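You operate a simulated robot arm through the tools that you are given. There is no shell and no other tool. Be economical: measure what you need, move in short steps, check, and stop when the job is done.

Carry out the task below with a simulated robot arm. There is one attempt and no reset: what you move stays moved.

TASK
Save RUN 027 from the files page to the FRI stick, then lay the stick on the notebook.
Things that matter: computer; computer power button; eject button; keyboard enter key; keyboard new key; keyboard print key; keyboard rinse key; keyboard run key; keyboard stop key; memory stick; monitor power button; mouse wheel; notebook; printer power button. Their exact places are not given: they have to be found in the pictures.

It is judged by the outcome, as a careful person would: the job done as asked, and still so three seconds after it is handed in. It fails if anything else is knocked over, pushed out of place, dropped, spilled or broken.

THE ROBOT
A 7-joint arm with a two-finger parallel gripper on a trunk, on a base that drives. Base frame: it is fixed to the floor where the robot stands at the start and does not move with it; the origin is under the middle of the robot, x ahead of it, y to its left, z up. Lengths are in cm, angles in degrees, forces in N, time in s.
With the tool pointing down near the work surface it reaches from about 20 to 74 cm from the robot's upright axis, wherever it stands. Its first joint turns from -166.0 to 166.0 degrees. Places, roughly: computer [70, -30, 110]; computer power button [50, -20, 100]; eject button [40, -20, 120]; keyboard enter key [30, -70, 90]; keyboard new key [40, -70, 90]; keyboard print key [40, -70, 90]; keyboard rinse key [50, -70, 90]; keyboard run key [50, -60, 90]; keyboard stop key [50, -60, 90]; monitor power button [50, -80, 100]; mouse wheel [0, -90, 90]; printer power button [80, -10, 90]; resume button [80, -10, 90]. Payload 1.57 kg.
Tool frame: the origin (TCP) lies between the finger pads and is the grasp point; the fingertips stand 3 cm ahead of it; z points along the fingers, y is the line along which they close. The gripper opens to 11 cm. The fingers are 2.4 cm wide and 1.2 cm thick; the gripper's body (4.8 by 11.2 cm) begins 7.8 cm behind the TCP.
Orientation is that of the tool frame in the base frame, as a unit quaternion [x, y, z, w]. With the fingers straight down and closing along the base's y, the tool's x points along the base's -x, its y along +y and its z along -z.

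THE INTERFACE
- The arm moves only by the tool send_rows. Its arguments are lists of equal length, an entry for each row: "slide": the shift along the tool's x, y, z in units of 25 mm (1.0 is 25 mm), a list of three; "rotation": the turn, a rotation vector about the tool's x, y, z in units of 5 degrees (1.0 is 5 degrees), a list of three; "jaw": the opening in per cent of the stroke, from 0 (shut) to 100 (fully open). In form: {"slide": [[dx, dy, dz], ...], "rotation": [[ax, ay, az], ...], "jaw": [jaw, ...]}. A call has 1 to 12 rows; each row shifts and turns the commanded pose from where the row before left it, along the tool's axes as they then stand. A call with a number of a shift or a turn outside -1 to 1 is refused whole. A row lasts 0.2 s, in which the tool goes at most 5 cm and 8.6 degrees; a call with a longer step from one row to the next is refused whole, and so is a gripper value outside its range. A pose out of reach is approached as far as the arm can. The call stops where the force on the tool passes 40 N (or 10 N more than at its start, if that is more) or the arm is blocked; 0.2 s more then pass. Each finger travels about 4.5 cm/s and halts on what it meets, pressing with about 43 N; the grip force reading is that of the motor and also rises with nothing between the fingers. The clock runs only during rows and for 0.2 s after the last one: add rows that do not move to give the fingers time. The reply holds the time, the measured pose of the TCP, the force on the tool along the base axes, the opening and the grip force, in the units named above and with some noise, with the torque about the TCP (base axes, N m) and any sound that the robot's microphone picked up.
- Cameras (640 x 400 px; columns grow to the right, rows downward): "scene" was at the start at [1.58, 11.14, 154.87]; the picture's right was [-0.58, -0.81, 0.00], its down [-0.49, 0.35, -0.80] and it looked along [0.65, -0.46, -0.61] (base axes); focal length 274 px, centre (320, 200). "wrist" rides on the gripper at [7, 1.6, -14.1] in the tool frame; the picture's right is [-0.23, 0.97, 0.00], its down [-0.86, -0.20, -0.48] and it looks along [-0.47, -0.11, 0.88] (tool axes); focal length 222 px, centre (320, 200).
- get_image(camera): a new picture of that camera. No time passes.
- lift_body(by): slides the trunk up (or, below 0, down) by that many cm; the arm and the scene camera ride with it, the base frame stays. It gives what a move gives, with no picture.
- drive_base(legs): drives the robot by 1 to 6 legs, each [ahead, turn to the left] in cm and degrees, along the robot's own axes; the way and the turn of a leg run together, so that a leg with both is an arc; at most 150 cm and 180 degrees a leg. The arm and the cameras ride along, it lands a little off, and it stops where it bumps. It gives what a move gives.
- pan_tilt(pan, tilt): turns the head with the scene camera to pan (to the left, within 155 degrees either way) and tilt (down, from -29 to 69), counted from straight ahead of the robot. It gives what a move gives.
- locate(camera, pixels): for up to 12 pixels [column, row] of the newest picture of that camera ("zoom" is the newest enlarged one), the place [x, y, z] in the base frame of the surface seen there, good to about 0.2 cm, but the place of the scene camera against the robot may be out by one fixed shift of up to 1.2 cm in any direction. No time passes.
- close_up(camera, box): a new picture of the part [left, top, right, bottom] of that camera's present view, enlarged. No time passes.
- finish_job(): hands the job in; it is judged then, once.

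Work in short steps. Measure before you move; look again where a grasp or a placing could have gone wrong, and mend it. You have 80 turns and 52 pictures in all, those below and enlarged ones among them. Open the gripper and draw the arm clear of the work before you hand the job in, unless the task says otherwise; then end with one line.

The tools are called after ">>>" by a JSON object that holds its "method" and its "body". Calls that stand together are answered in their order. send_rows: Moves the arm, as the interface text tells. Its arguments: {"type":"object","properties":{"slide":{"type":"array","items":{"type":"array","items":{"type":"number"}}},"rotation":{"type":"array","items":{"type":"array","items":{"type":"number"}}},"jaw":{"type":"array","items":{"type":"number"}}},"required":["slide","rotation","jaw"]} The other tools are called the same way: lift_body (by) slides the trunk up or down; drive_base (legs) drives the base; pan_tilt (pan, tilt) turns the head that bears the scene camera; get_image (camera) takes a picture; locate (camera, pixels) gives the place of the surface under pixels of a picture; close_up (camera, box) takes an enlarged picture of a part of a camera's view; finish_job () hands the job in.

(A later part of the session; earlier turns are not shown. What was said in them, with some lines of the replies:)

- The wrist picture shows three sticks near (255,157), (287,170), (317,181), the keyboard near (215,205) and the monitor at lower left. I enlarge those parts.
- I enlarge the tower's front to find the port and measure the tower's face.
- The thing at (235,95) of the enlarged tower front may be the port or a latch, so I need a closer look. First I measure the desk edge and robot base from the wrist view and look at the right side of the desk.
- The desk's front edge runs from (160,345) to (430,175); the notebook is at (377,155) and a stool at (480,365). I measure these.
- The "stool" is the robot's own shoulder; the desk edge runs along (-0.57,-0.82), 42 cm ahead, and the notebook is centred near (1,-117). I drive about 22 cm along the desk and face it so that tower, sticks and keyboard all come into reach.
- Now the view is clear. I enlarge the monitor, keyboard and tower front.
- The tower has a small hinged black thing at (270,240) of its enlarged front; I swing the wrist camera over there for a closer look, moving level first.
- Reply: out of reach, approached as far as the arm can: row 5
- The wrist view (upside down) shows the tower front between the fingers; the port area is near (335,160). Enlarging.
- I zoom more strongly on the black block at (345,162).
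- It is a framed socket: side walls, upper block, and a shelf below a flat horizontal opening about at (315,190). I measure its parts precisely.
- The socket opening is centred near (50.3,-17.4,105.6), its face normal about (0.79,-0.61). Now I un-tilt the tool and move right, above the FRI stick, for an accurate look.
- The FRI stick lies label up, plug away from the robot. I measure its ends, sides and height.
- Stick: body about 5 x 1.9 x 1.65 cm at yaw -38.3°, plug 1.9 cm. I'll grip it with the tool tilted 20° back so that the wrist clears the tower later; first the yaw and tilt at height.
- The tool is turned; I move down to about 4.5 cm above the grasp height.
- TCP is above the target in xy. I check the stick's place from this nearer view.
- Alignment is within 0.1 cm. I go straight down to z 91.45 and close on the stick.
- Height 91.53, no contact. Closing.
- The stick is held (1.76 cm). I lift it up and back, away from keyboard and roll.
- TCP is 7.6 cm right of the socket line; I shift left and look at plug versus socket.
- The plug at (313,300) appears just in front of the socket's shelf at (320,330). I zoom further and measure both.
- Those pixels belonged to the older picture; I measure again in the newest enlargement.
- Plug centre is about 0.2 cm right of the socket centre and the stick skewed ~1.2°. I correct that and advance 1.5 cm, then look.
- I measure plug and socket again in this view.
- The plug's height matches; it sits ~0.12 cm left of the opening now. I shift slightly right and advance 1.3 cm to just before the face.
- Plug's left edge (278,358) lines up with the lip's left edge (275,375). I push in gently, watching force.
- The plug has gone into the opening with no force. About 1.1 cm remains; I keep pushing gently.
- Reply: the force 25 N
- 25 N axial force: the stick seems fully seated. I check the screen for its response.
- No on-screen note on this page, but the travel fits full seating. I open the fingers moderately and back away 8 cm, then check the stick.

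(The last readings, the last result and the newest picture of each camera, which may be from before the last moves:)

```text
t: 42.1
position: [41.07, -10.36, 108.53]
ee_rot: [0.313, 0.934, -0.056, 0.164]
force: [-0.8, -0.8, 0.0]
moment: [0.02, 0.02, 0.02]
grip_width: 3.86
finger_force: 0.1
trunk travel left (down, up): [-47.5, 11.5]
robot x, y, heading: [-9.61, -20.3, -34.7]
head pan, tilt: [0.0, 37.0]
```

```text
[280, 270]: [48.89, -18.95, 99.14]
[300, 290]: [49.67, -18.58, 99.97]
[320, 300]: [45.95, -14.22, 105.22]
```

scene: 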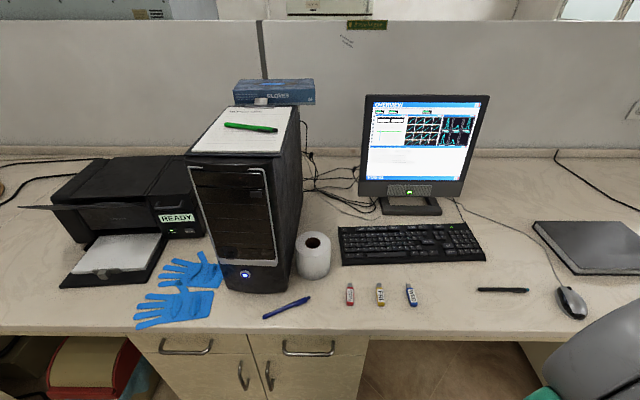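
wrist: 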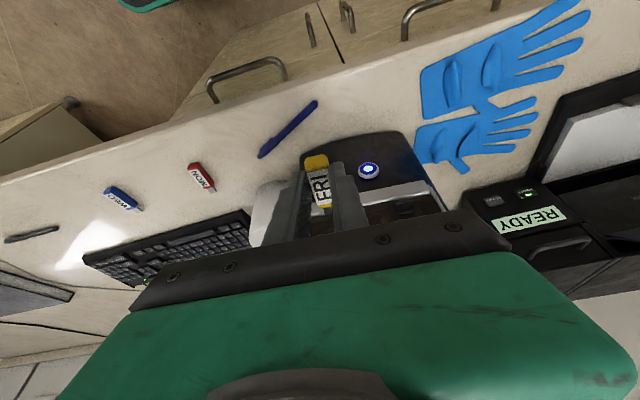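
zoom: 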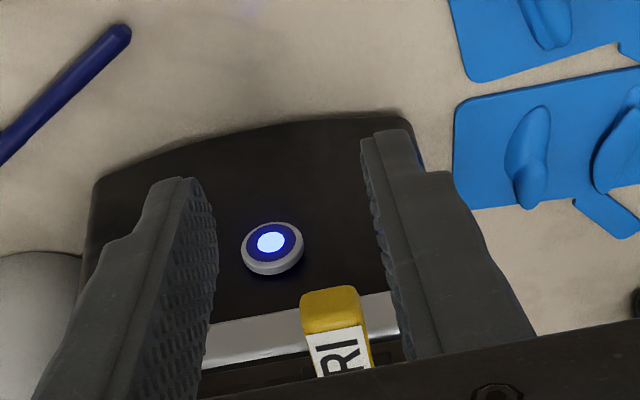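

The stick stays seated. Now I straighten the tool and move right, over the keyboard.

>>> {"method": "send_rows", "body": {"slide": [[0.5, -1, 0], [0, -1, 0], [0, -1, 0], [0, -1, 0], [0, -1, 0], [0, -1, 0], [0, -1, 0], [0, -1, 0], [0, -1, 0], [0, -1, 0], [0, -1, 0], [0, -1, 0]], "rotation": [[0, 1, 0], [0, 1, 0], [0, 1, 0], [0, 1, 0], [0, 0, 0], [0, 0, 0], [0, 0, 0], [0, 0, 0], [0, 0, 0], [0, 0, 0], [0, 0, 0], [0, 0, 0]], "jaw": [30, 20, 10, 0, 0, 0, 0, 0, 0, 0, 0, 0]}}

>>> {"method": "send_rows", "body": {"slide": [[-0.5, -1, 0], [-0.5, -1, 0], [-0.5, -1, 0], [-0.5, -1, 0], [-0.5, -1, 0], [-0.5, -1, 0], [-0.5, -1, 0], [-0.5, -1, 0], [-0.5, -1, 0], [-0.5, -1, 0], [-0.5, -1, 0], [0, 0, 0]], "rotation": [[0, 0, 0], [0, 0, 0], [0, 0, 0], [0, 0, 0], [0, 0, 0], [0, 0, 0], [0, 0, 0], [0, 0, 0], [0, 0, 0], [0, 0, 0], [0, 0, 0], [0, 0, 0]], "jaw": [0, 0, 0, 0, 0, 0, 0, 0, 0, 0, 0, 0]}}

>>> {"method": "get_image", "body": {"camera": "wrist"}}

```text
t: 44.7
position: [22.0, -33.59, 107.96]
ee_rot: [0.318, 0.948, 0.0, 0.0]
force: [-0.9, -0.9, -0.3]
moment: [0.0, 0.01, -0.03]
grip_width: 0.01
finger_force: 21.2
trunk travel left (down, up): [-47.5, 11.5]
robot x, y, heading: [-9.84, -20.71, -34.4]
head pan, tilt: [0.0, 37.0]
```

```text
t: 47.3
position: [16.74, -63.44, 108.11]
ee_rot: [0.318, 0.948, 0.0, 0.0]
force: [-0.2, 0.0, -0.2]
moment: [-0.03, 0.01, -0.01]
grip_width: 0.01
finger_force: 21.0
trunk travel left (down, up): [-47.5, 11.5]
robot x, y, heading: [-9.71, -20.61, -34.7]
head pan, tilt: [0.0, 37.0]
```

```text
20 pictures are left
```

wrist: 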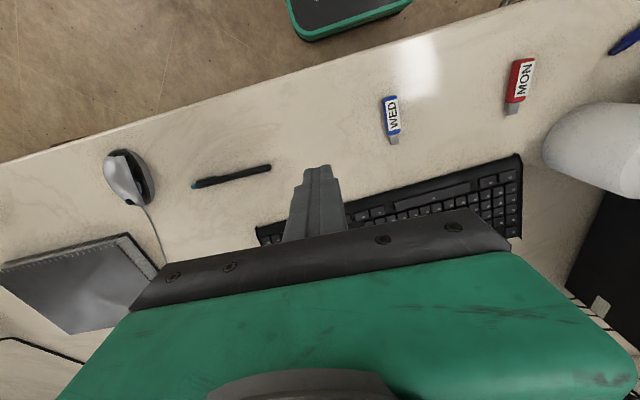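

The gripper hides the keys, so I calibrate the scene camera against the wrist camera using the WED and MON sticks and pen ends, and locate the keys in the scene picture.

>>> {"method": "locate", "body": {"camera": "wrist", "pixels": [[391, 116], [395, 141], [519, 80], [512, 110], [195, 186], [268, 168], [522, 155], [518, 236]]}}

>>> {"method": "close_up", "body": {"camera": "scene", "box": [400, 215, 540, 315]}}

```text
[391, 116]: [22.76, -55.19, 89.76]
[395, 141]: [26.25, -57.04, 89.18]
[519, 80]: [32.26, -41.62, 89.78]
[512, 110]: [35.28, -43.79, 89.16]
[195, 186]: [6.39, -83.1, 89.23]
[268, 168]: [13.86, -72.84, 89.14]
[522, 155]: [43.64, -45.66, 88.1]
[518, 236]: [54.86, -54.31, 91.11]
```

```text
4.00 times, centred on (470, 265) of scene
```

zoom: 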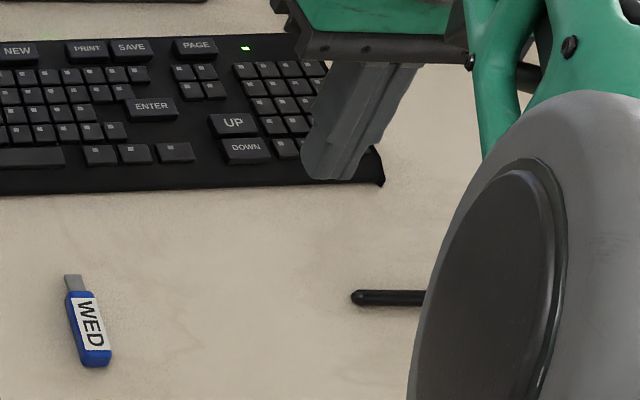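

>>> {"method": "locate", "body": {"camera": "zoom", "pixels": [[90, 325], [74, 284], [356, 297], [196, 45], [130, 47], [233, 123], [245, 150], [152, 106], [200, 40], [325, 172], [245, 48], [300, 220]]}}

```text
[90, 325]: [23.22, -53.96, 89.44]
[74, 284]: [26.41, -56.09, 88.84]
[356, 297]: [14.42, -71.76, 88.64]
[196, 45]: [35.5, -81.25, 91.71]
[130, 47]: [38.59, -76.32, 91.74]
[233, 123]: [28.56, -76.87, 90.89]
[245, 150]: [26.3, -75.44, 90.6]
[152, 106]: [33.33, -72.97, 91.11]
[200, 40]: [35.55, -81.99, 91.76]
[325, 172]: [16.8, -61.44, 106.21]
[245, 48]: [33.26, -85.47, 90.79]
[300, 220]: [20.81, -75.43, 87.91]
```

Scene points need a shift of about (-0.4,-1.1,+0.4): PAGE ≈ (35.1,-82.3,92.1), SAVE ≈ (38.2,-77.4,92.1), UP ≈ (28.2,-78,91.3), DOWN ≈ (25.9,-76.5,91). I tilt the closed fingers 35° for edge contact and move above PAGE.

>>> {"method": "send_rows", "body": {"slide": [[0, 0, 0], [0, 0, 0], [0, 0, 0], [0, 0, 0], [0, 0, 0], [0, 0, 0], [0, 0, 0], [0, 0, 0]], "rotation": [[0, -1, 0], [0, -1, 0], [0, -1, 0], [0, -1, 0], [0, -1, 0], [0, -1, 0], [0, -1, 0], [0, 0, 0]], "jaw": [0, 0, 0, 0, 0, 0, 0, 0]}}

>>> {"method": "send_rows", "body": {"slide": [[-0.893, -0.2, 0.931], [-0.893, -0.2, 0.931], [-0.893, -0.2, 0.931], [-0.893, -0.2, 0.931], [-0.893, -0.2, 0.931], [-0.893, -0.2, 0.931], [-0.893, -0.2, 0.931], [-0.893, -0.2, 0.931], [0, 0, 0], [0, 0, 0]], "rotation": [[0, 0, 0], [0, 0, 0], [0, 0, 0], [0, 0, 0], [0, 0, 0], [0, 0, 0], [0, 0, 0], [0, 0, 0], [0, 0, 0], [0, 0, 0]], "jaw": [0, 0, 0, 0, 0, 0, 0, 0, 0, 0]}}

```text
t: 49.1
position: [16.56, -63.71, 108.09]
ee_rot: [0.304, 0.904, -0.096, 0.286]
force: [-0.9, -0.1, -0.7]
moment: [0.0, 0.01, 0.0]
grip_width: 0.0
finger_force: 21.1
trunk travel left (down, up): [-47.5, 11.5]
robot x, y, heading: [-9.78, -20.67, -34.6]
head pan, tilt: [0.0, 37.0]
```

```text
t: 51.3
position: [34.14, -82.24, 102.88]
ee_rot: [0.303, 0.904, -0.095, 0.284]
force: [0.1, 0.4, 0.5]
moment: [-0.05, 0.0, 0.02]
grip_width: 0.01
finger_force: 21.8
trunk travel left (down, up): [-47.5, 11.5]
robot x, y, heading: [-10.01, -20.74, -34.5]
head pan, tilt: [0.0, 37.0]
```

Reached (34.1,-82.2,102.9). I check finger versus PAGE key in the scene camera.

>>> {"method": "close_up", "body": {"camera": "scene", "box": [380, 180, 500, 270]}}

>>> {"method": "locate", "body": {"camera": "zoom", "pixels": [[310, 260], [361, 270], [225, 270]]}}

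```text
4.44 times, centred on (440, 225) of scene
```

zoom: 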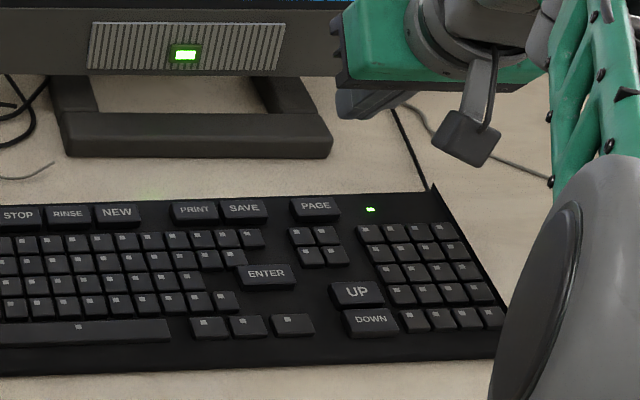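

```text
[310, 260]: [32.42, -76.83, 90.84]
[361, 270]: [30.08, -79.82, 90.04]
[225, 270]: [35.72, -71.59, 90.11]
```

>>> {"method": "locate", "body": {"camera": "zoom", "pixels": [[315, 210], [243, 210], [357, 295], [370, 322], [267, 275], [350, 113], [375, 112], [360, 100]]}}

```text
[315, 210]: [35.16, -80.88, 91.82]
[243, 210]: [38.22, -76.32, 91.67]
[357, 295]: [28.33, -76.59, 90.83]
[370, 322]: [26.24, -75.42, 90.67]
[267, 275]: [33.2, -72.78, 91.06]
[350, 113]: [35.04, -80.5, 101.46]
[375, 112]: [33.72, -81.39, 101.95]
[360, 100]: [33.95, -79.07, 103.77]
```

Fingertip matches after the shift. I move down to ~1 cm above the PAGE key.

>>> {"method": "send_rows", "body": {"slide": [[0.54, 0.08, 0.68], [0.54, 0.08, 0.68], [0.54, 0.08, 0.68], [0, 0, 0]], "rotation": [[0, 0, 0], [0, 0, 0], [0, 0, 0], [0, 0, 0]], "jaw": [0, 0, 0, 0]}}

>>> {"method": "send_rows", "body": {"slide": [[0.069, 0, 0.098], [0.069, 0, 0.098], [0.069, 0, 0.098], [0, 0, 0]], "rotation": [[0, 0, 0], [0, 0, 0], [0, 0, 0], [0, 0, 0]], "jaw": [0, 0, 0, 0]}}

```text
t: 52.3
position: [34.17, -81.56, 96.43]
ee_rot: [0.303, 0.904, -0.096, 0.285]
force: [0.1, 0.1, 0.2]
moment: [0.01, 0.03, 0.02]
grip_width: 0.0
finger_force: 21.2
trunk travel left (down, up): [-47.5, 11.5]
robot x, y, heading: [-9.86, -20.53, -34.7]
head pan, tilt: [0.0, 37.0]
```

```text
t: 53.3
position: [34.24, -81.59, 95.59]
ee_rot: [0.303, 0.904, -0.095, 0.286]
force: [0.6, -1.1, -0.2]
moment: [-0.02, 0.0, 0.01]
grip_width: 0.0
finger_force: 21.3
trunk travel left (down, up): [-47.5, 11.5]
robot x, y, heading: [-9.81, -21.04, -34.5]
head pan, tilt: [0.0, 37.0]
```

No contact yet (edge at ~92.4). I go down in 0.2 cm rows.

>>> {"method": "send_rows", "body": {"slide": [[0.046, 0, 0.066], [0.046, 0, 0.066], [0.046, 0, 0.066]], "rotation": [[0, 0, 0], [0, 0, 0], [0, 0, 0]], "jaw": [0, 0, 0]}}

```text
t: 54.1
position: [34.31, -81.41, 94.97]
ee_rot: [0.303, 0.904, -0.096, 0.285]
force: [-0.4, -0.6, 0.3]
moment: [0.01, 0.01, 0.0]
grip_width: 0.01
finger_force: 21.0
trunk travel left (down, up): [-47.5, 11.5]
robot x, y, heading: [-9.64, -20.87, -34.6]
head pan, tilt: [0.0, 37.0]
```

>>> {"method": "send_rows", "body": {"slide": [[0.046, 0, 0.066], [0.046, 0, 0.066]], "rotation": [[0, 0, 0], [0, 0, 0]], "jaw": [0, 0]}}

>>> {"method": "close_up", "body": {"camera": "scene", "box": [350, 85, 500, 270]}}

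```text
t: 54.7
position: [34.47, -81.55, 94.49]
ee_rot: [0.304, 0.904, -0.096, 0.285]
force: [0.2, 1.0, 2.8]
moment: [0.0, 0.02, -0.01]
grip_width: 0.0
finger_force: 21.7
trunk travel left (down, up): [-47.5, 11.5]
robot x, y, heading: [-9.93, -20.37, -34.9]
head pan, tilt: [0.0, 37.0]
heard: click
```

```text
2.16 times, centred on (425, 178) of scene
```

zoom: 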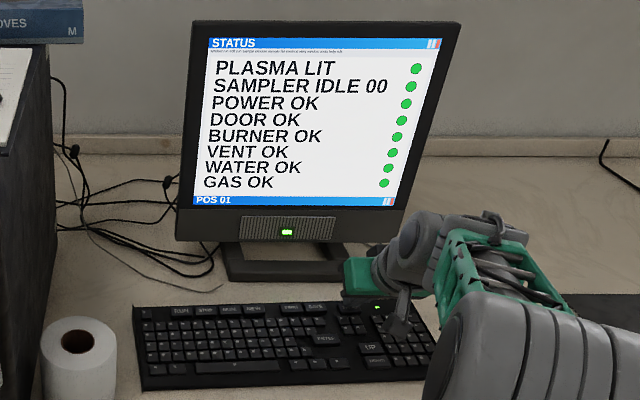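

A click, and the page became STATUS. I release and press PAGE once more.

>>> {"method": "send_rows", "body": {"slide": [[-0.23, 0, -0.328], [0, 0, 0], [0.115, 0, 0.164], [0.115, 0, 0.164], [0.012, 0, 0.017], [0, 0, 0]], "rotation": [[0, 0, 0], [0, 0, 0], [0, 0, 0], [0, 0, 0], [0, 0, 0], [0, 0, 0]], "jaw": [0, 0, 0, 0, 0, 0]}}

>>> {"method": "close_up", "body": {"camera": "scene", "box": [350, 85, 500, 270]}}

```text
t: 56.1
position: [34.26, -81.56, 94.44]
ee_rot: [0.303, 0.904, -0.096, 0.286]
force: [0.4, -1.7, 2.9]
moment: [-0.08, -0.05, 0.0]
grip_width: 0.01
finger_force: 21.7
trunk travel left (down, up): [-47.5, 11.5]
robot x, y, heading: [-9.77, -20.77, -34.6]
head pan, tilt: [0.0, 37.0]
heard: click
```

```text
2.16 times, centred on (425, 178) of scene
```

zoom: 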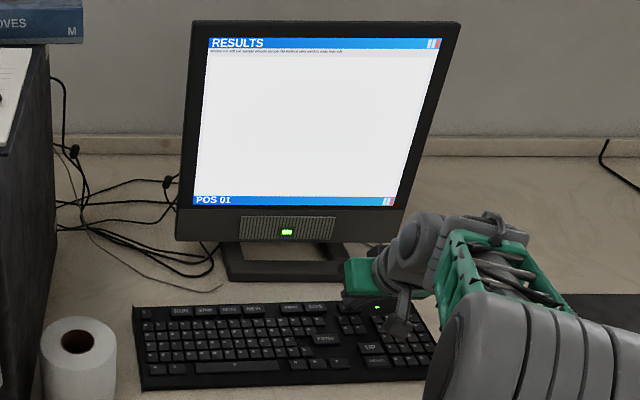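

RESULTS page now. Pressing PAGE again.

>>> {"method": "send_rows", "body": {"slide": [[-0.23, 0, -0.328], [0, 0, 0], [0.115, 0, 0.164], [0.115, 0, 0.164], [0.006, 0, 0.009], [0, 0, 0]], "rotation": [[0, 0, 0], [0, 0, 0], [0, 0, 0], [0, 0, 0], [0, 0, 0], [0, 0, 0]], "jaw": [0, 0, 0, 0, 0, 0]}}

>>> {"method": "close_up", "body": {"camera": "scene", "box": [350, 85, 500, 270]}}

```text
t: 57.5
position: [34.35, -81.6, 94.48]
ee_rot: [0.303, 0.904, -0.096, 0.286]
force: [0.5, 0.9, 2.5]
moment: [0.0, -0.05, 0.03]
grip_width: 0.0
finger_force: 21.0
trunk travel left (down, up): [-47.5, 11.5]
robot x, y, heading: [-9.86, -20.64, -34.6]
head pan, tilt: [0.0, 37.0]
heard: click
```

```text
2.16 times, centred on (425, 178) of scene
```

zoom: 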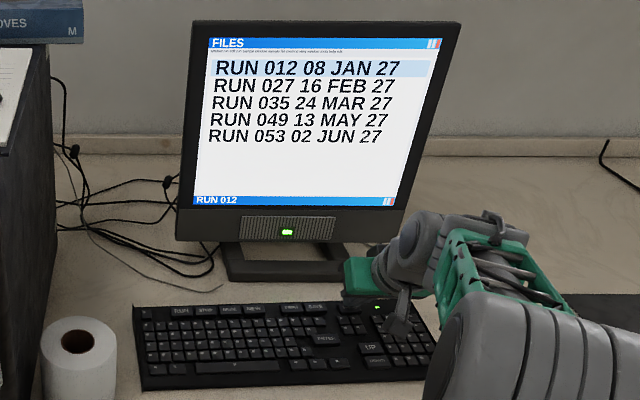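

FILES page; RUN 012 is highlighted and RUN 027 is the next line. I lift and move to the DOWN key.

>>> {"method": "send_rows", "body": {"slide": [[-0.689, 0, -0.983], [0.695, -0.08, -0.487], [0.695, -0.08, -0.487], [0.695, -0.08, -0.487], [0.695, -0.08, -0.487], [0.695, -0.08, -0.487], [0, 0, 0], [0.344, 0, 0.491], [0.344, 0, 0.491], [0, 0, 0]], "rotation": [[0, 0, 0], [0, 0, 0], [0, 0, 0], [0, 0, 0], [0, 0, 0], [0, 0, 0], [0, 0, 0], [0, 0, 0], [0, 0, 0], [0, 0, 0]], "jaw": [0, 0, 0, 0, 0, 0, 0, 0, 0, 0]}}

>>> {"method": "close_up", "body": {"camera": "scene", "box": [400, 210, 500, 280]}}

```text
t: 59.7
position: [25.24, -75.94, 94.61]
ee_rot: [0.303, 0.904, -0.095, 0.285]
force: [0.4, -0.1, -0.5]
moment: [0.03, 0.0, 0.0]
grip_width: 0.0
finger_force: 21.7
trunk travel left (down, up): [-47.5, 11.5]
robot x, y, heading: [-9.94, -20.81, -34.4]
head pan, tilt: [0.0, 37.0]
```

```text
5.71 times, centred on (450, 245) of scene
```

zoom: 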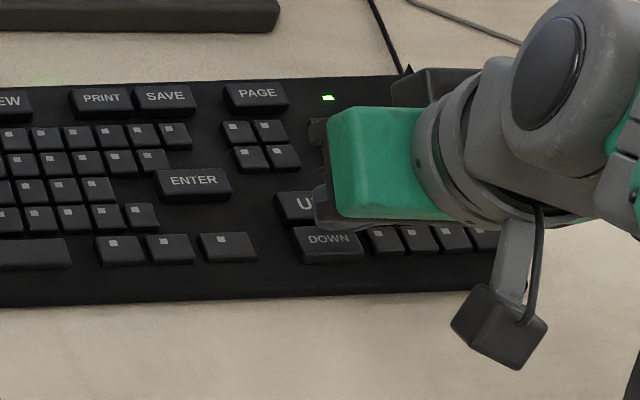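

The displacement from PAGE to DOWN matches the plan. I press gently in small rows.

>>> {"method": "send_rows", "body": {"slide": [[0.115, 0, 0.164], [0.069, 0, 0.098], [0.046, 0, 0.066], [0.034, 0, 0.049], [0, 0, 0]], "rotation": [[0, 0, 0], [0, 0, 0], [0, 0, 0], [0, 0, 0], [0, 0, 0]], "jaw": [0, 0, 0, 0, 0]}}

```text
t: 60.9
position: [25.34, -75.95, 93.47]
ee_rot: [0.303, 0.904, -0.095, 0.286]
force: [0.7, 0.0, 4.3]
moment: [-0.02, -0.07, -0.03]
grip_width: 0.02
finger_force: 21.9
trunk travel left (down, up): [-47.5, 11.5]
robot x, y, heading: [-9.98, -20.47, -34.5]
head pan, tilt: [0.0, 37.0]
heard: click
```

Click heard; checking the screen.

>>> {"method": "close_up", "body": {"camera": "scene", "box": [350, 85, 500, 200]}}

```text
3.48 times, centred on (425, 142) of scene
```

zoom: 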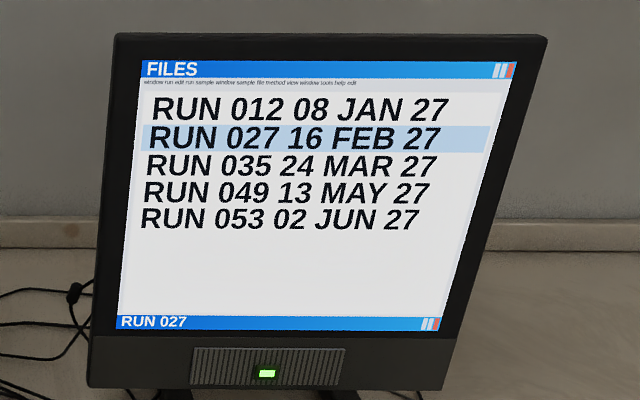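

RUN 027 is highlighted. I lift and move over SAVE.

>>> {"method": "send_rows", "body": {"slide": [[-0.459, 0, -0.655], [-0.459, 0, -0.655], [-0.675, 0.517, 0.473], [-0.675, 0.517, 0.473], [-0.675, 0.517, 0.473], [-0.675, 0.517, 0.473], [-0.675, 0.517, 0.473], [0, 0, 0], [0.236, 0, 0.336], [0.236, 0, 0.336], [0, 0, 0]], "rotation": [[0, 0, 0], [0, 0, 0], [0, 0, 0], [0, 0, 0], [0, 0, 0], [0, 0, 0], [0, 0, 0], [0, 0, 0], [0, 0, 0], [0, 0, 0], [0, 0, 0]], "jaw": [0, 0, 0, 0, 0, 0, 0, 0, 0, 0, 0]}}

```text
t: 63.3
position: [37.25, -76.93, 95.29]
ee_rot: [0.303, 0.904, -0.096, 0.285]
force: [0.3, 0.1, -0.6]
moment: [-0.01, -0.02, 0.0]
grip_width: 0.01
finger_force: 20.8
trunk travel left (down, up): [-47.5, 11.5]
robot x, y, heading: [-9.83, -20.69, -34.4]
head pan, tilt: [0.0, 37.0]
```

Position fits SAVE (37.4,-77.0), 0.9 above the pressed height. Pressing.

>>> {"method": "send_rows", "body": {"slide": [[0.092, 0, 0.131], [0.058, 0, 0.082], [0.046, 0, 0.066], [0.011, 0, 0.016], [0, 0, 0]], "rotation": [[0, 0, 0], [0, 0, 0], [0, 0, 0], [0, 0, 0], [0, 0, 0]], "jaw": [0, 0, 0, 0, 0]}}

>>> {"method": "close_up", "body": {"camera": "scene", "box": [350, 85, 500, 200]}}

```text
t: 64.5
position: [37.26, -77.12, 94.54]
ee_rot: [0.303, 0.904, -0.096, 0.286]
force: [-1.9, -1.7, 4.4]
moment: [-0.11, 0.01, -0.02]
grip_width: 0.0
finger_force: 21.8
trunk travel left (down, up): [-47.5, 11.5]
robot x, y, heading: [-9.45, -20.77, -34.8]
head pan, tilt: [0.0, 37.0]
heard: click
```

```text
3.48 times, centred on (425, 142) of scene
```

zoom: 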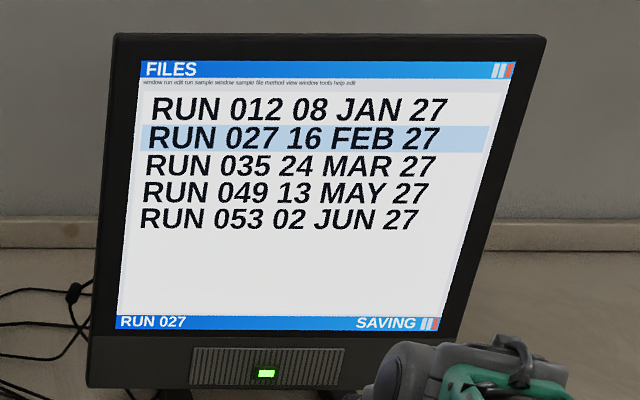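

The screen shows SAVING. I lift clear and travel back toward the tower while it saves.

>>> {"method": "send_rows", "body": {"slide": [[-0.643, 0, -0.917], [-0.643, 0, -0.917], [-0.643, 0, -0.917], [-0.643, 0, -0.917], [-0.643, 0, -0.917], [0.812, 1, -0.569], [0.812, 1, -0.569], [0.812, 1, -0.569], [0.812, 1, -0.569], [0.812, 1, -0.569], [0.812, 1, -0.569], [0.812, 1, -0.569]], "rotation": [[0, 0, 0], [0, 0, 0], [0, 0, 0], [0, 0, 0], [0, 0, 0], [0, 0, 0], [0, 0, 0], [0, 0, 0], [0, 0, 0], [0, 0, 0], [0, 0, 0], [0, 0, 0]], "jaw": [0, 0, 0, 0, 0, 0, 0, 0, 0, 0, 0, 0]}}

>>> {"method": "send_rows", "body": {"slide": [[0.812, 1, -0.569], [0.812, 1, -0.569], [0.812, 1, -0.569], [0.812, 1, -0.569], [0.812, 1, -0.569], [0.812, 1, -0.569], [0.812, 1, -0.569], [0.812, 1, -0.569], [0, 0, 0]], "rotation": [[0, 0, 0], [0, 0, 0], [0, 0, 0], [0, 0, 0], [0, 0, 0], [0, 0, 0], [0, 0, 0], [0, 0, 0], [0, 0, 0]], "jaw": [0, 0, 0, 0, 0, 0, 0, 0, 0]}}

>>> {"method": "close_up", "body": {"camera": "scene", "box": [350, 85, 500, 200]}}

```text
t: 67.1
position: [34.25, -52.39, 108.67]
ee_rot: [0.303, 0.904, -0.096, 0.285]
force: [1.2, 1.0, -0.6]
moment: [-0.01, 0.02, -0.01]
grip_width: 0.0
finger_force: 21.4
trunk travel left (down, up): [-47.5, 11.5]
robot x, y, heading: [-9.52, -20.93, -34.7]
head pan, tilt: [0.0, 37.0]
```

```text
t: 69.1
position: [30.48, -24.5, 108.8]
ee_rot: [0.303, 0.904, -0.096, 0.285]
force: [-0.9, 0.6, -0.1]
moment: [-0.02, 0.0, -0.02]
grip_width: 0.0
finger_force: 21.8
trunk travel left (down, up): [-47.5, 11.5]
robot x, y, heading: [-10.07, -20.9, -34.4]
head pan, tilt: [0.0, 37.0]
```

```text
3.48 times, centred on (425, 142) of scene
```

zoom: 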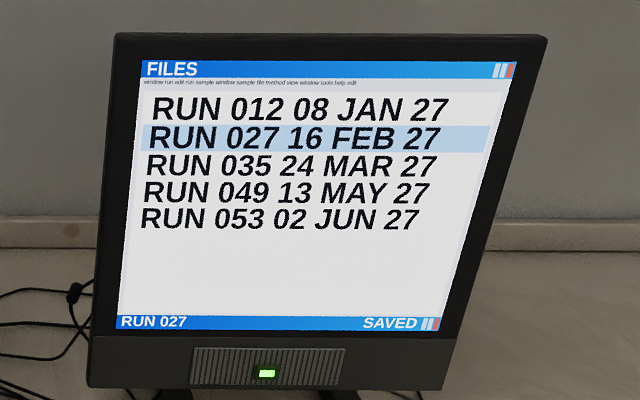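

SAVED is shown. I line up with the stick again: left 17.7 cm, tilt back to 20°, jaw at 35 %.

>>> {"method": "send_rows", "body": {"slide": [[0, 1, 0], [0, 1, 0], [0, 1, 0], [0, 1, 0], [0, 1, 0], [0, 1, 0], [0, 1, 0], [0, 0.07, 0], [0, 0, 0], [0, 0, 0]], "rotation": [[0, 1, 0], [0, 1, 0], [0, 1, 0], [0, 0, 0], [0, 0, 0], [0, 0, 0], [0, 0, 0], [0, 0, 0], [0, 0, 0], [0, 0, 0]], "jaw": [10, 20, 35, 35, 35, 35, 35, 35, 35, 35]}}

>>> {"method": "close_up", "body": {"camera": "wrist", "box": [250, 120, 410, 240]}}

```text
t: 71.3
position: [40.92, -10.58, 108.47]
ee_rot: [0.314, 0.934, -0.055, 0.165]
force: [0.0, 0.5, 0.4]
moment: [0.0, 0.01, 0.0]
grip_width: 3.86
finger_force: 0.0
trunk travel left (down, up): [-47.5, 11.5]
robot x, y, heading: [-9.79, -20.76, -34.8]
head pan, tilt: [0.0, 37.0]
```

```text
3.33 times, centred on (330, 180) of wrist
```

zoom: 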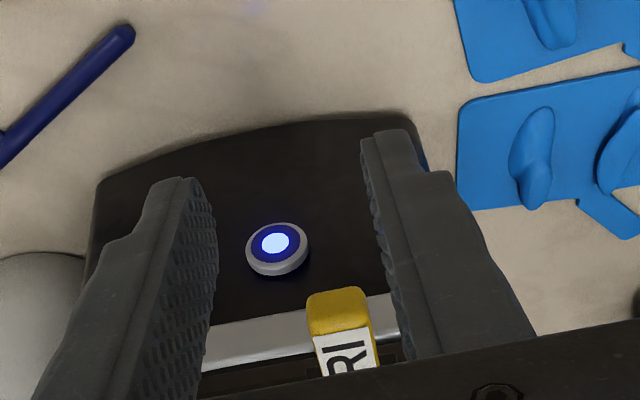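

View matches the retreat pose. I advance 7 cm back around the stick and close.

>>> {"method": "send_rows", "body": {"slide": [[-0.66, 0.04, 0.24], [-0.66, 0.04, 0.24], [-0.66, 0.03, 0.24], [-0.66, 0, 0.24], [0, 0, 0], [0, 0, 0], [0, 0, 0], [0, 0, 0], [0, 0, 0], [0, 0, 0]], "rotation": [[0, 0, 0], [0, 0, 0], [0, 0, 0], [0, 0, 0], [0, 0, 0], [0, 0, 0], [0, 0, 0], [0, 0, 0], [0, 0, 0], [0, 0, 0]], "jaw": [35, 35, 35, 35, 35, 25, 15, 5, 5, 5]}}

```text
t: 73.5
position: [46.74, -14.55, 108.32]
ee_rot: [0.314, 0.933, -0.055, 0.165]
force: [-0.7, -0.3, 0.9]
moment: [-0.02, 0.02, -0.06]
grip_width: 1.74
finger_force: 32.4
trunk travel left (down, up): [-47.5, 11.5]
robot x, y, heading: [-10.07, -20.7, -34.6]
head pan, tilt: [0.0, 37.0]
```

Gripped (1.74 cm). I draw the stick straight out 7.5 cm and verify.

>>> {"method": "send_rows", "body": {"slide": [[0.38, 0, -0.137], [0.56, 0, -0.205], [0.94, 0, -0.342], [0.94, 0, -0.342], [0, 0, 0]], "rotation": [[0, 0, 0], [0, 0, 0], [0, 0, 0], [0, 0, 0], [0, 0, 0]], "jaw": [5, 5, 5, 5, 5]}}

>>> {"method": "close_up", "body": {"camera": "wrist", "box": [250, 120, 410, 240]}}

>>> {"method": "locate", "body": {"camera": "zoom", "pixels": [[275, 140], [285, 200], [305, 285], [310, 300]]}}

```text
t: 74.7
position: [40.54, -10.08, 108.48]
ee_rot: [0.313, 0.934, -0.056, 0.164]
force: [0.0, -0.5, 0.2]
moment: [-0.02, 0.03, 0.02]
grip_width: 1.77
finger_force: 32.4
trunk travel left (down, up): [-47.5, 11.5]
robot x, y, heading: [-9.65, -20.87, -34.6]
head pan, tilt: [0.0, 37.0]
```

```text
3.33 times, centred on (330, 180) of wrist
```

zoom: 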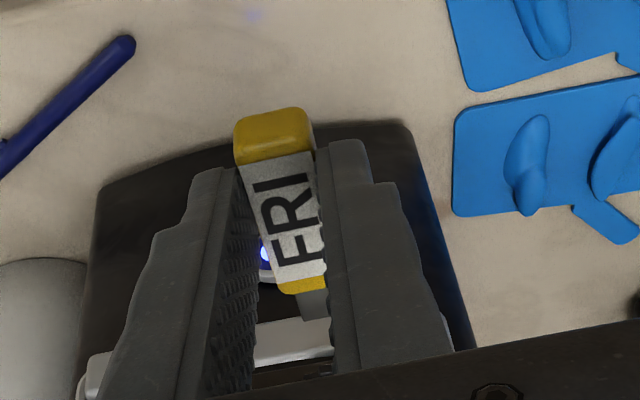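

```text
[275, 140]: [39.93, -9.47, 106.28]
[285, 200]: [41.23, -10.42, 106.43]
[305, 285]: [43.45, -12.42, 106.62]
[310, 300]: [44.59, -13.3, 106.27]
```

The stick is out and held well. I move the arm to straight ahead of the robot and higher before driving toward the notebook.

>>> {"method": "send_rows", "body": {"slide": [[0.2, -1, -0.256], [0.2, -1, -0.256], [0, -1, -0.256], [0, -1, -0.256], [0, -1, -0.256], [0, -1, -0.256], [0, -1, -0.256], [0, -1, -0.256], [0, -1, -0.256], [0, -1, -0.256], [0, -1, -0.256], [0, -1, -0.256]], "rotation": [[0, 0, 0], [0, 0, 0], [0, 0, 0], [0, 0, 0], [0, 0, 0], [0, 0, 0], [0, 0, 0], [0, 0, 0], [0, 0, 0], [0, 0, 0], [0, 0, 0], [0, 0, 0]], "jaw": [5, 5, 5, 5, 5, 5, 5, 5, 5, 5, 5, 5]}}

>>> {"method": "send_rows", "body": {"slide": [[0, -1, -0.256], [0, -1, -0.256], [0, -1, -0.256], [0, 0, 0]], "rotation": [[0, 0, 0], [0, 0, 0], [0, 0, 0], [0, 0, 0]], "jaw": [5, 5, 5, 5]}}

>>> {"method": "drive_base", "body": {"legs": [[0, -90], [50, 0], [0, 90]]}}

>>> {"method": "get_image", "body": {"camera": "scene"}}

```text
t: 77.3
position: [19.67, -31.98, 115.22]
ee_rot: [0.314, 0.934, -0.056, 0.164]
force: [-0.3, 0.3, -0.2]
moment: [0.02, 0.01, 0.0]
grip_width: 1.75
finger_force: 32.2
trunk travel left (down, up): [-47.5, 11.5]
robot x, y, heading: [-9.83, -20.78, -34.7]
head pan, tilt: [0.0, 37.0]
```

```text
t: 78.2
position: [18.18, -31.91, 114.11]
ee_rot: [0.189, 0.974, -0.044, 0.119]
force: [0.8, -0.7, -0.7]
moment: [0.06, 0.06, 0.05]
grip_width: 1.74
finger_force: 32.5
trunk travel left (down, up): [-47.5, 11.5]
robot x, y, heading: [-9.69, -20.72, -34.7]
head pan, tilt: [0.0, 37.0]
stopped in row 4: the arm was blocked; the commanded pose is now the measured one
```

```text
t: 88.9
position: [-14.57, -74.21, 114.18]
ee_rot: [0.231, 0.965, -0.049, 0.118]
force: [0.2, 0.0, -0.2]
moment: [0.0, 0.0, -0.02]
grip_width: 1.75
finger_force: 32.1
trunk travel left (down, up): [-47.5, 11.5]
robot x, y, heading: [-41.67, -60.52, -39.2]
head pan, tilt: [0.0, 37.0]
```

```text
8 pictures are left
```

scene: 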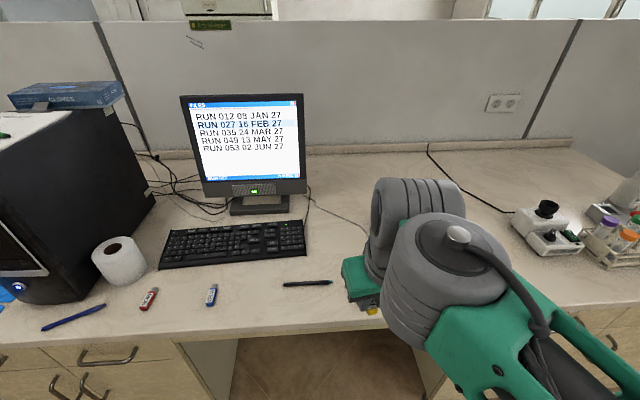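

The arm had folded close in but still holds the stick; the robot is now at (-41.7,-60.5). I look through the wrist camera for the notebook.

>>> {"method": "get_image", "body": {"camera": "wrist"}}

>>> {"method": "locate", "body": {"camera": "wrist", "pixels": [[320, 150], [100, 250], [150, 200], [60, 200], [200, 150], [50, 120], [100, 180], [30, 260]]}}

```text
7 pictures are left
```

wrist: 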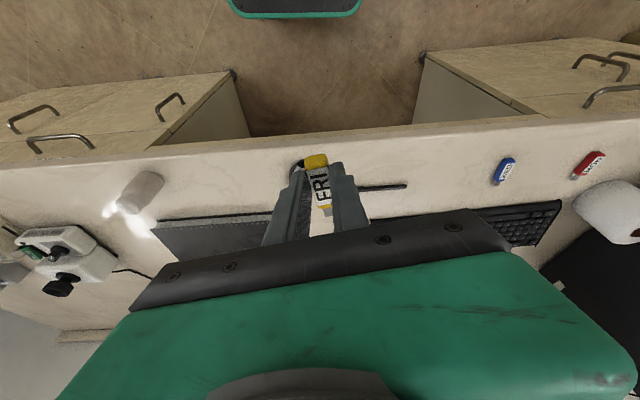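

```text
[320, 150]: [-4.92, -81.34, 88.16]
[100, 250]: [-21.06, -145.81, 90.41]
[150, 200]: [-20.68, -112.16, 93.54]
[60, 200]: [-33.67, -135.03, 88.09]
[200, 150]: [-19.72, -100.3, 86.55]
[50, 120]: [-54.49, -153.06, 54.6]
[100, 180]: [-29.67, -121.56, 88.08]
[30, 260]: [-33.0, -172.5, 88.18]
```

The notebook is at (165–280, 215–255). I measure its visible corners and surface.

>>> {"method": "locate", "body": {"camera": "wrist", "pixels": [[157, 224], [165, 235], [200, 235], [250, 230], [270, 222], [272, 214], [220, 245], [185, 258], [210, 219]]}}

```text
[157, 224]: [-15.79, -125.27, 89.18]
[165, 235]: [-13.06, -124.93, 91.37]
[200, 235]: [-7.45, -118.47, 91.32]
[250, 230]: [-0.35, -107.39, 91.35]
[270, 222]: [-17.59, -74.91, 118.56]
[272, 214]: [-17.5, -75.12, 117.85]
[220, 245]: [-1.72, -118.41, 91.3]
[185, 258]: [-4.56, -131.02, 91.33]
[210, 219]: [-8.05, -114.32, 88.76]
```

Notebook top is at z 91.35, spanning about (-16,-125) to (17,-113). I aim the stick at (-0.6,-113.7), levelling the tool on the way and staying high.

>>> {"method": "send_rows", "body": {"slide": [[-0.92, -0.5, 0.25], [-0.92, -0.5, 0.25], [-0.92, -0.8, 0.25], [-0.93, -1, 0.3], [-0.93, -1, 0.338], [-0.93, -1, 0.338], [-0.93, -1, 0.338], [-0.93, -1, 0.338], [-0.93, -1, 0.338], [-0.93, -1, 0.338], [0, 0, 0]], "rotation": [[0, 0, 0], [0, 0, 0], [-0.47, 0, 0], [0, -0.53, 0], [0, -0.53, 0], [0, 0, 0], [0, 0, 0], [0, 0, 0], [0, 0, 0], [0, 0, 0], [0, 0, 0]], "jaw": [5, 5, 5, 5, 5, 5, 5, 5, 5, 5, 5]}}

```text
t: 91.3
position: [-2.78, -104.78, 114.01]
ee_rot: [0.228, 0.959, -0.039, 0.166]
force: [0.2, 0.6, -0.9]
moment: [0.01, 0.03, 0.02]
grip_width: 1.73
finger_force: 32.3
trunk travel left (down, up): [-47.5, 11.5]
robot x, y, heading: [-41.83, -60.97, -39.2]
head pan, tilt: [0.0, 37.0]
```

Level again. I go over the target and down to about z 98.

>>> {"method": "send_rows", "body": {"slide": [[-0.64, -0.92, 0.23], [-0.64, -0.92, 0.23], [-0.64, -0.92, 0.23], [0.313, 0, 0.86], [0.313, 0, 0.86], [0.313, 0, 0.86], [0.313, 0, 0.86], [0.313, 0, 0.86], [0.313, 0, 0.86], [0.313, 0, 0.86], [0, 0, 0]], "rotation": [[0, 0, 0], [0, 0, 0], [0, 0, 0], [0, 0, 0], [0, 0, 0], [0, 0, 0], [0, 0, 0], [0, 0, 0], [0, 0, 0], [0, 0, 0], [0, 0, 0]], "jaw": [5, 5, 5, 5, 5, 5, 5, 5, 5, 5, 5]}}

>>> {"method": "get_image", "body": {"camera": "wrist"}}

>>> {"method": "locate", "body": {"camera": "wrist", "pixels": [[313, 160], [320, 195], [290, 140], [270, 165], [380, 170], [230, 180], [320, 125]]}}

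```text
t: 93.7
position: [-1.36, -112.98, 97.79]
ee_rot: [0.227, 0.959, -0.04, 0.167]
force: [0.0, -0.2, 0.5]
moment: [0.0, 0.02, 0.01]
grip_width: 1.73
finger_force: 32.7
trunk travel left (down, up): [-47.5, 11.5]
robot x, y, heading: [-41.37, -60.28, -39.4]
head pan, tilt: [0.0, 37.0]
```

```text
6 pictures are left
```

wrist: 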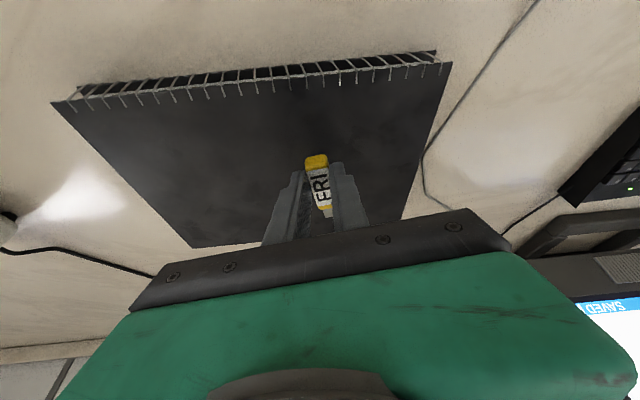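

```text
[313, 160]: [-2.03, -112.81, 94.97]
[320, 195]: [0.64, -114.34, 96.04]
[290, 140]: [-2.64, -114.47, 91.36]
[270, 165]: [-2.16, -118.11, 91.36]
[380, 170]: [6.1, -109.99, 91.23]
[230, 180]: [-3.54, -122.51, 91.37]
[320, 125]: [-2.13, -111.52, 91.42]
```

The stick hangs above the middle of the notebook. About 3 cm to go; I lower 2.6 cm, then in small steps.

>>> {"method": "send_rows", "body": {"slide": [[0.178, 0, 0.489], [0.178, 0, 0.489], [0, 0, 0]], "rotation": [[0, 0, 0], [0, 0, 0], [0, 0, 0]], "jaw": [5, 5, 5]}}

>>> {"method": "send_rows", "body": {"slide": [[0.0137, 0, 0.0376], [0.0137, 0, 0.0376], [0, 0, 0]], "rotation": [[0, 0, 0], [0, 0, 0], [0, 0, 0]], "jaw": [5, 5, 5]}}

```text
t: 94.5
position: [-1.25, -113.24, 95.4]
ee_rot: [0.226, 0.959, -0.039, 0.167]
force: [-0.6, 0.0, 0.6]
moment: [-0.06, -0.03, 0.0]
grip_width: 1.74
finger_force: 32.2
trunk travel left (down, up): [-47.5, 11.5]
robot x, y, heading: [-41.48, -60.6, -39.4]
head pan, tilt: [0.0, 37.0]
```

```text
t: 95.3
position: [-1.43, -113.09, 95.23]
ee_rot: [0.226, 0.959, -0.039, 0.166]
force: [-0.9, 0.1, -0.2]
moment: [-0.04, 0.01, 0.01]
grip_width: 1.75
finger_force: 32.4
trunk travel left (down, up): [-47.5, 11.5]
robot x, y, heading: [-41.2, -60.67, -39.4]
head pan, tilt: [0.0, 37.0]
```

No contact yet; a bit lower.

>>> {"method": "send_rows", "body": {"slide": [[0.0137, 0, 0.0376], [0.0137, 0, 0.0376], [0, 0, 0]], "rotation": [[0, 0, 0], [0, 0, 0], [0, 0, 0]], "jaw": [5, 5, 5]}}

>>> {"method": "send_rows", "body": {"slide": [[0.0137, 0, 0.0376], [0, 0, 0]], "rotation": [[0, 0, 0], [0, 0, 0]], "jaw": [5, 5]}}

```text
t: 96.1
position: [-1.3, -113.04, 95.01]
ee_rot: [0.226, 0.959, -0.039, 0.166]
force: [0.3, -0.2, -0.5]
moment: [-0.02, -0.02, 0.04]
grip_width: 1.72
finger_force: 32.5
trunk travel left (down, up): [-47.5, 11.5]
robot x, y, heading: [-41.28, -60.6, -39.3]
head pan, tilt: [0.0, 37.0]
```

```text
t: 96.7
position: [-1.13, -113.11, 94.92]
ee_rot: [0.226, 0.959, -0.039, 0.167]
force: [-0.4, 0.3, 0.2]
moment: [0.02, 0.04, -0.02]
grip_width: 1.73
finger_force: 32.2
trunk travel left (down, up): [-47.5, 11.5]
robot x, y, heading: [-41.67, -60.49, -39.1]
head pan, tilt: [0.0, 37.0]
```

>>> {"method": "send_rows", "body": {"slide": [[0.0165, 0, 0.045], [0, 0, 0]], "rotation": [[0, 0, 0], [0, 0, 0]], "jaw": [5, 5]}}

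```text
t: 97.3
position: [-1.23, -113.01, 94.98]
ee_rot: [0.226, 0.959, -0.04, 0.168]
force: [-0.3, -0.2, 9.4]
moment: [0.03, 0.02, 0.01]
grip_width: 1.74
finger_force: 32.9
trunk travel left (down, up): [-47.5, 11.5]
robot x, y, heading: [-41.68, -60.5, -39.2]
head pan, tilt: [0.0, 37.0]
```

Contact at 9 N: the stick is on the notebook. I ease up slightly, open, and lift straight away.

>>> {"method": "send_rows", "body": {"slide": [[-0.01, 0, -0.02], [0, 0, 0], [0, 0, 0], [0, 0, 0], [0, 0, 0], [-0.2, 0, -0.55], [-0.313, 0, -0.86], [-0.313, 0, -0.86], [-0.313, 0, -0.86], [-0.313, 0, -0.86], [0, 0, 0]], "rotation": [[0, 0, 0], [0, 0, 0], [0, 0, 0], [0, 0, 0], [0, 0, 0], [0, 0, 0], [0, 0, 0], [0, 0, 0], [0, 0, 0], [0, 0, 0], [0, 0, 0]], "jaw": [5, 20, 35, 40, 40, 40, 40, 40, 40, 40, 40]}}

>>> {"method": "get_image", "body": {"camera": "wrist"}}

>>> {"method": "locate", "body": {"camera": "wrist", "pixels": [[320, 150], [320, 165]]}}

```text
t: 99.7
position: [-1.08, -113.29, 105.39]
ee_rot: [0.227, 0.959, -0.039, 0.167]
force: [-0.1, 0.4, -0.9]
moment: [-0.01, -0.01, -0.01]
grip_width: 4.42
finger_force: 0.0
trunk travel left (down, up): [-47.5, 11.5]
robot x, y, heading: [-41.46, -60.73, -39.5]
head pan, tilt: [0.0, 37.0]
```

```text
5 pictures are left
```

wrist: 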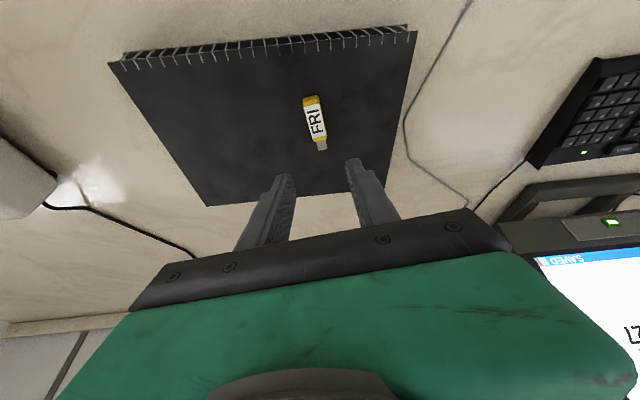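

```text
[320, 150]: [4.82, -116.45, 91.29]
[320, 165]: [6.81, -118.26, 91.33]
```

The FRI stick lies flat, well inside the notebook. I draw the arm back clear and check the whole scene once.

>>> {"method": "send_rows", "body": {"slide": [[0.6, 0.3, -0.9], [0.94, 0.5, -0.342], [0.94, 0.5, -0.342], [0.94, 0.5, -0.342], [0.94, 0.5, -0.342], [0.94, 0.5, -0.342], [0.94, 0.5, -0.342], [0, 0, 0]], "rotation": [[0, 0, 0], [0, 0, 0], [0, 0, 0], [0, 0, 0], [0, 0, 0], [0, 0, 0], [0, 0, 0], [0, 0, 0]], "jaw": [40, 40, 40, 40, 40, 40, 40, 40]}}

>>> {"method": "get_image", "body": {"camera": "wrist"}}

>>> {"method": "get_image", "body": {"camera": "scene"}}

```text
t: 101.5
position: [-13.19, -97.98, 107.02]
ee_rot: [0.226, 0.959, -0.039, 0.166]
force: [-0.6, 0.5, -0.3]
moment: [0.0, 0.0, -0.01]
grip_width: 4.38
finger_force: 0.0
trunk travel left (down, up): [-47.5, 11.5]
robot x, y, heading: [-41.72, -60.59, -39.2]
head pan, tilt: [0.0, 37.0]
```

```text
4 pictures are left
```

wrist: 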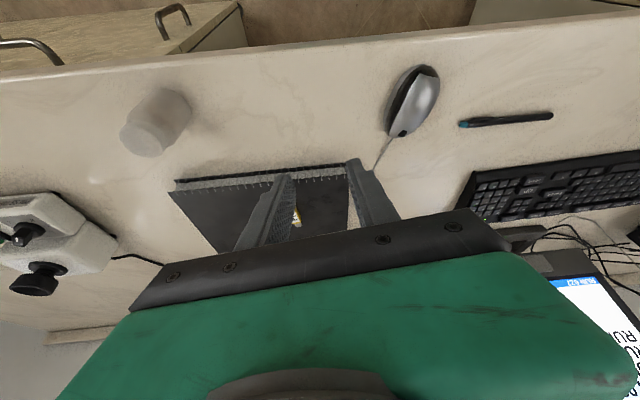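

```text
3 pictures are left
```

scene: 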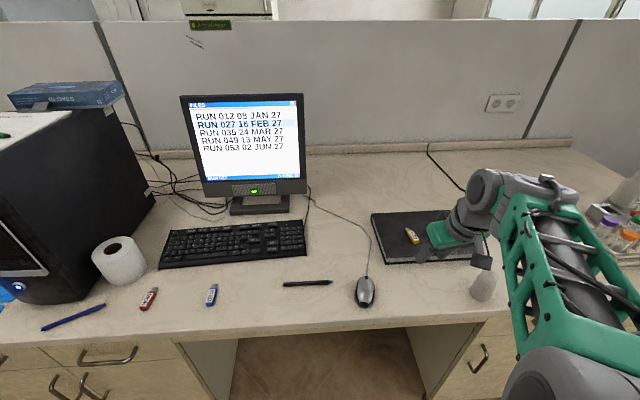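

Everything stands in place, the stick is on the notebook, and the arm is clear with the gripper open. Handing in.

>>> {"method": "finish_job", "body": {}}

```text
The job is handed in.
```

RUN 027 is saved to the FRI stick (the screen showed SAVED), and the stick is lying on the notebook with nothing else disturbed in the last pictures.
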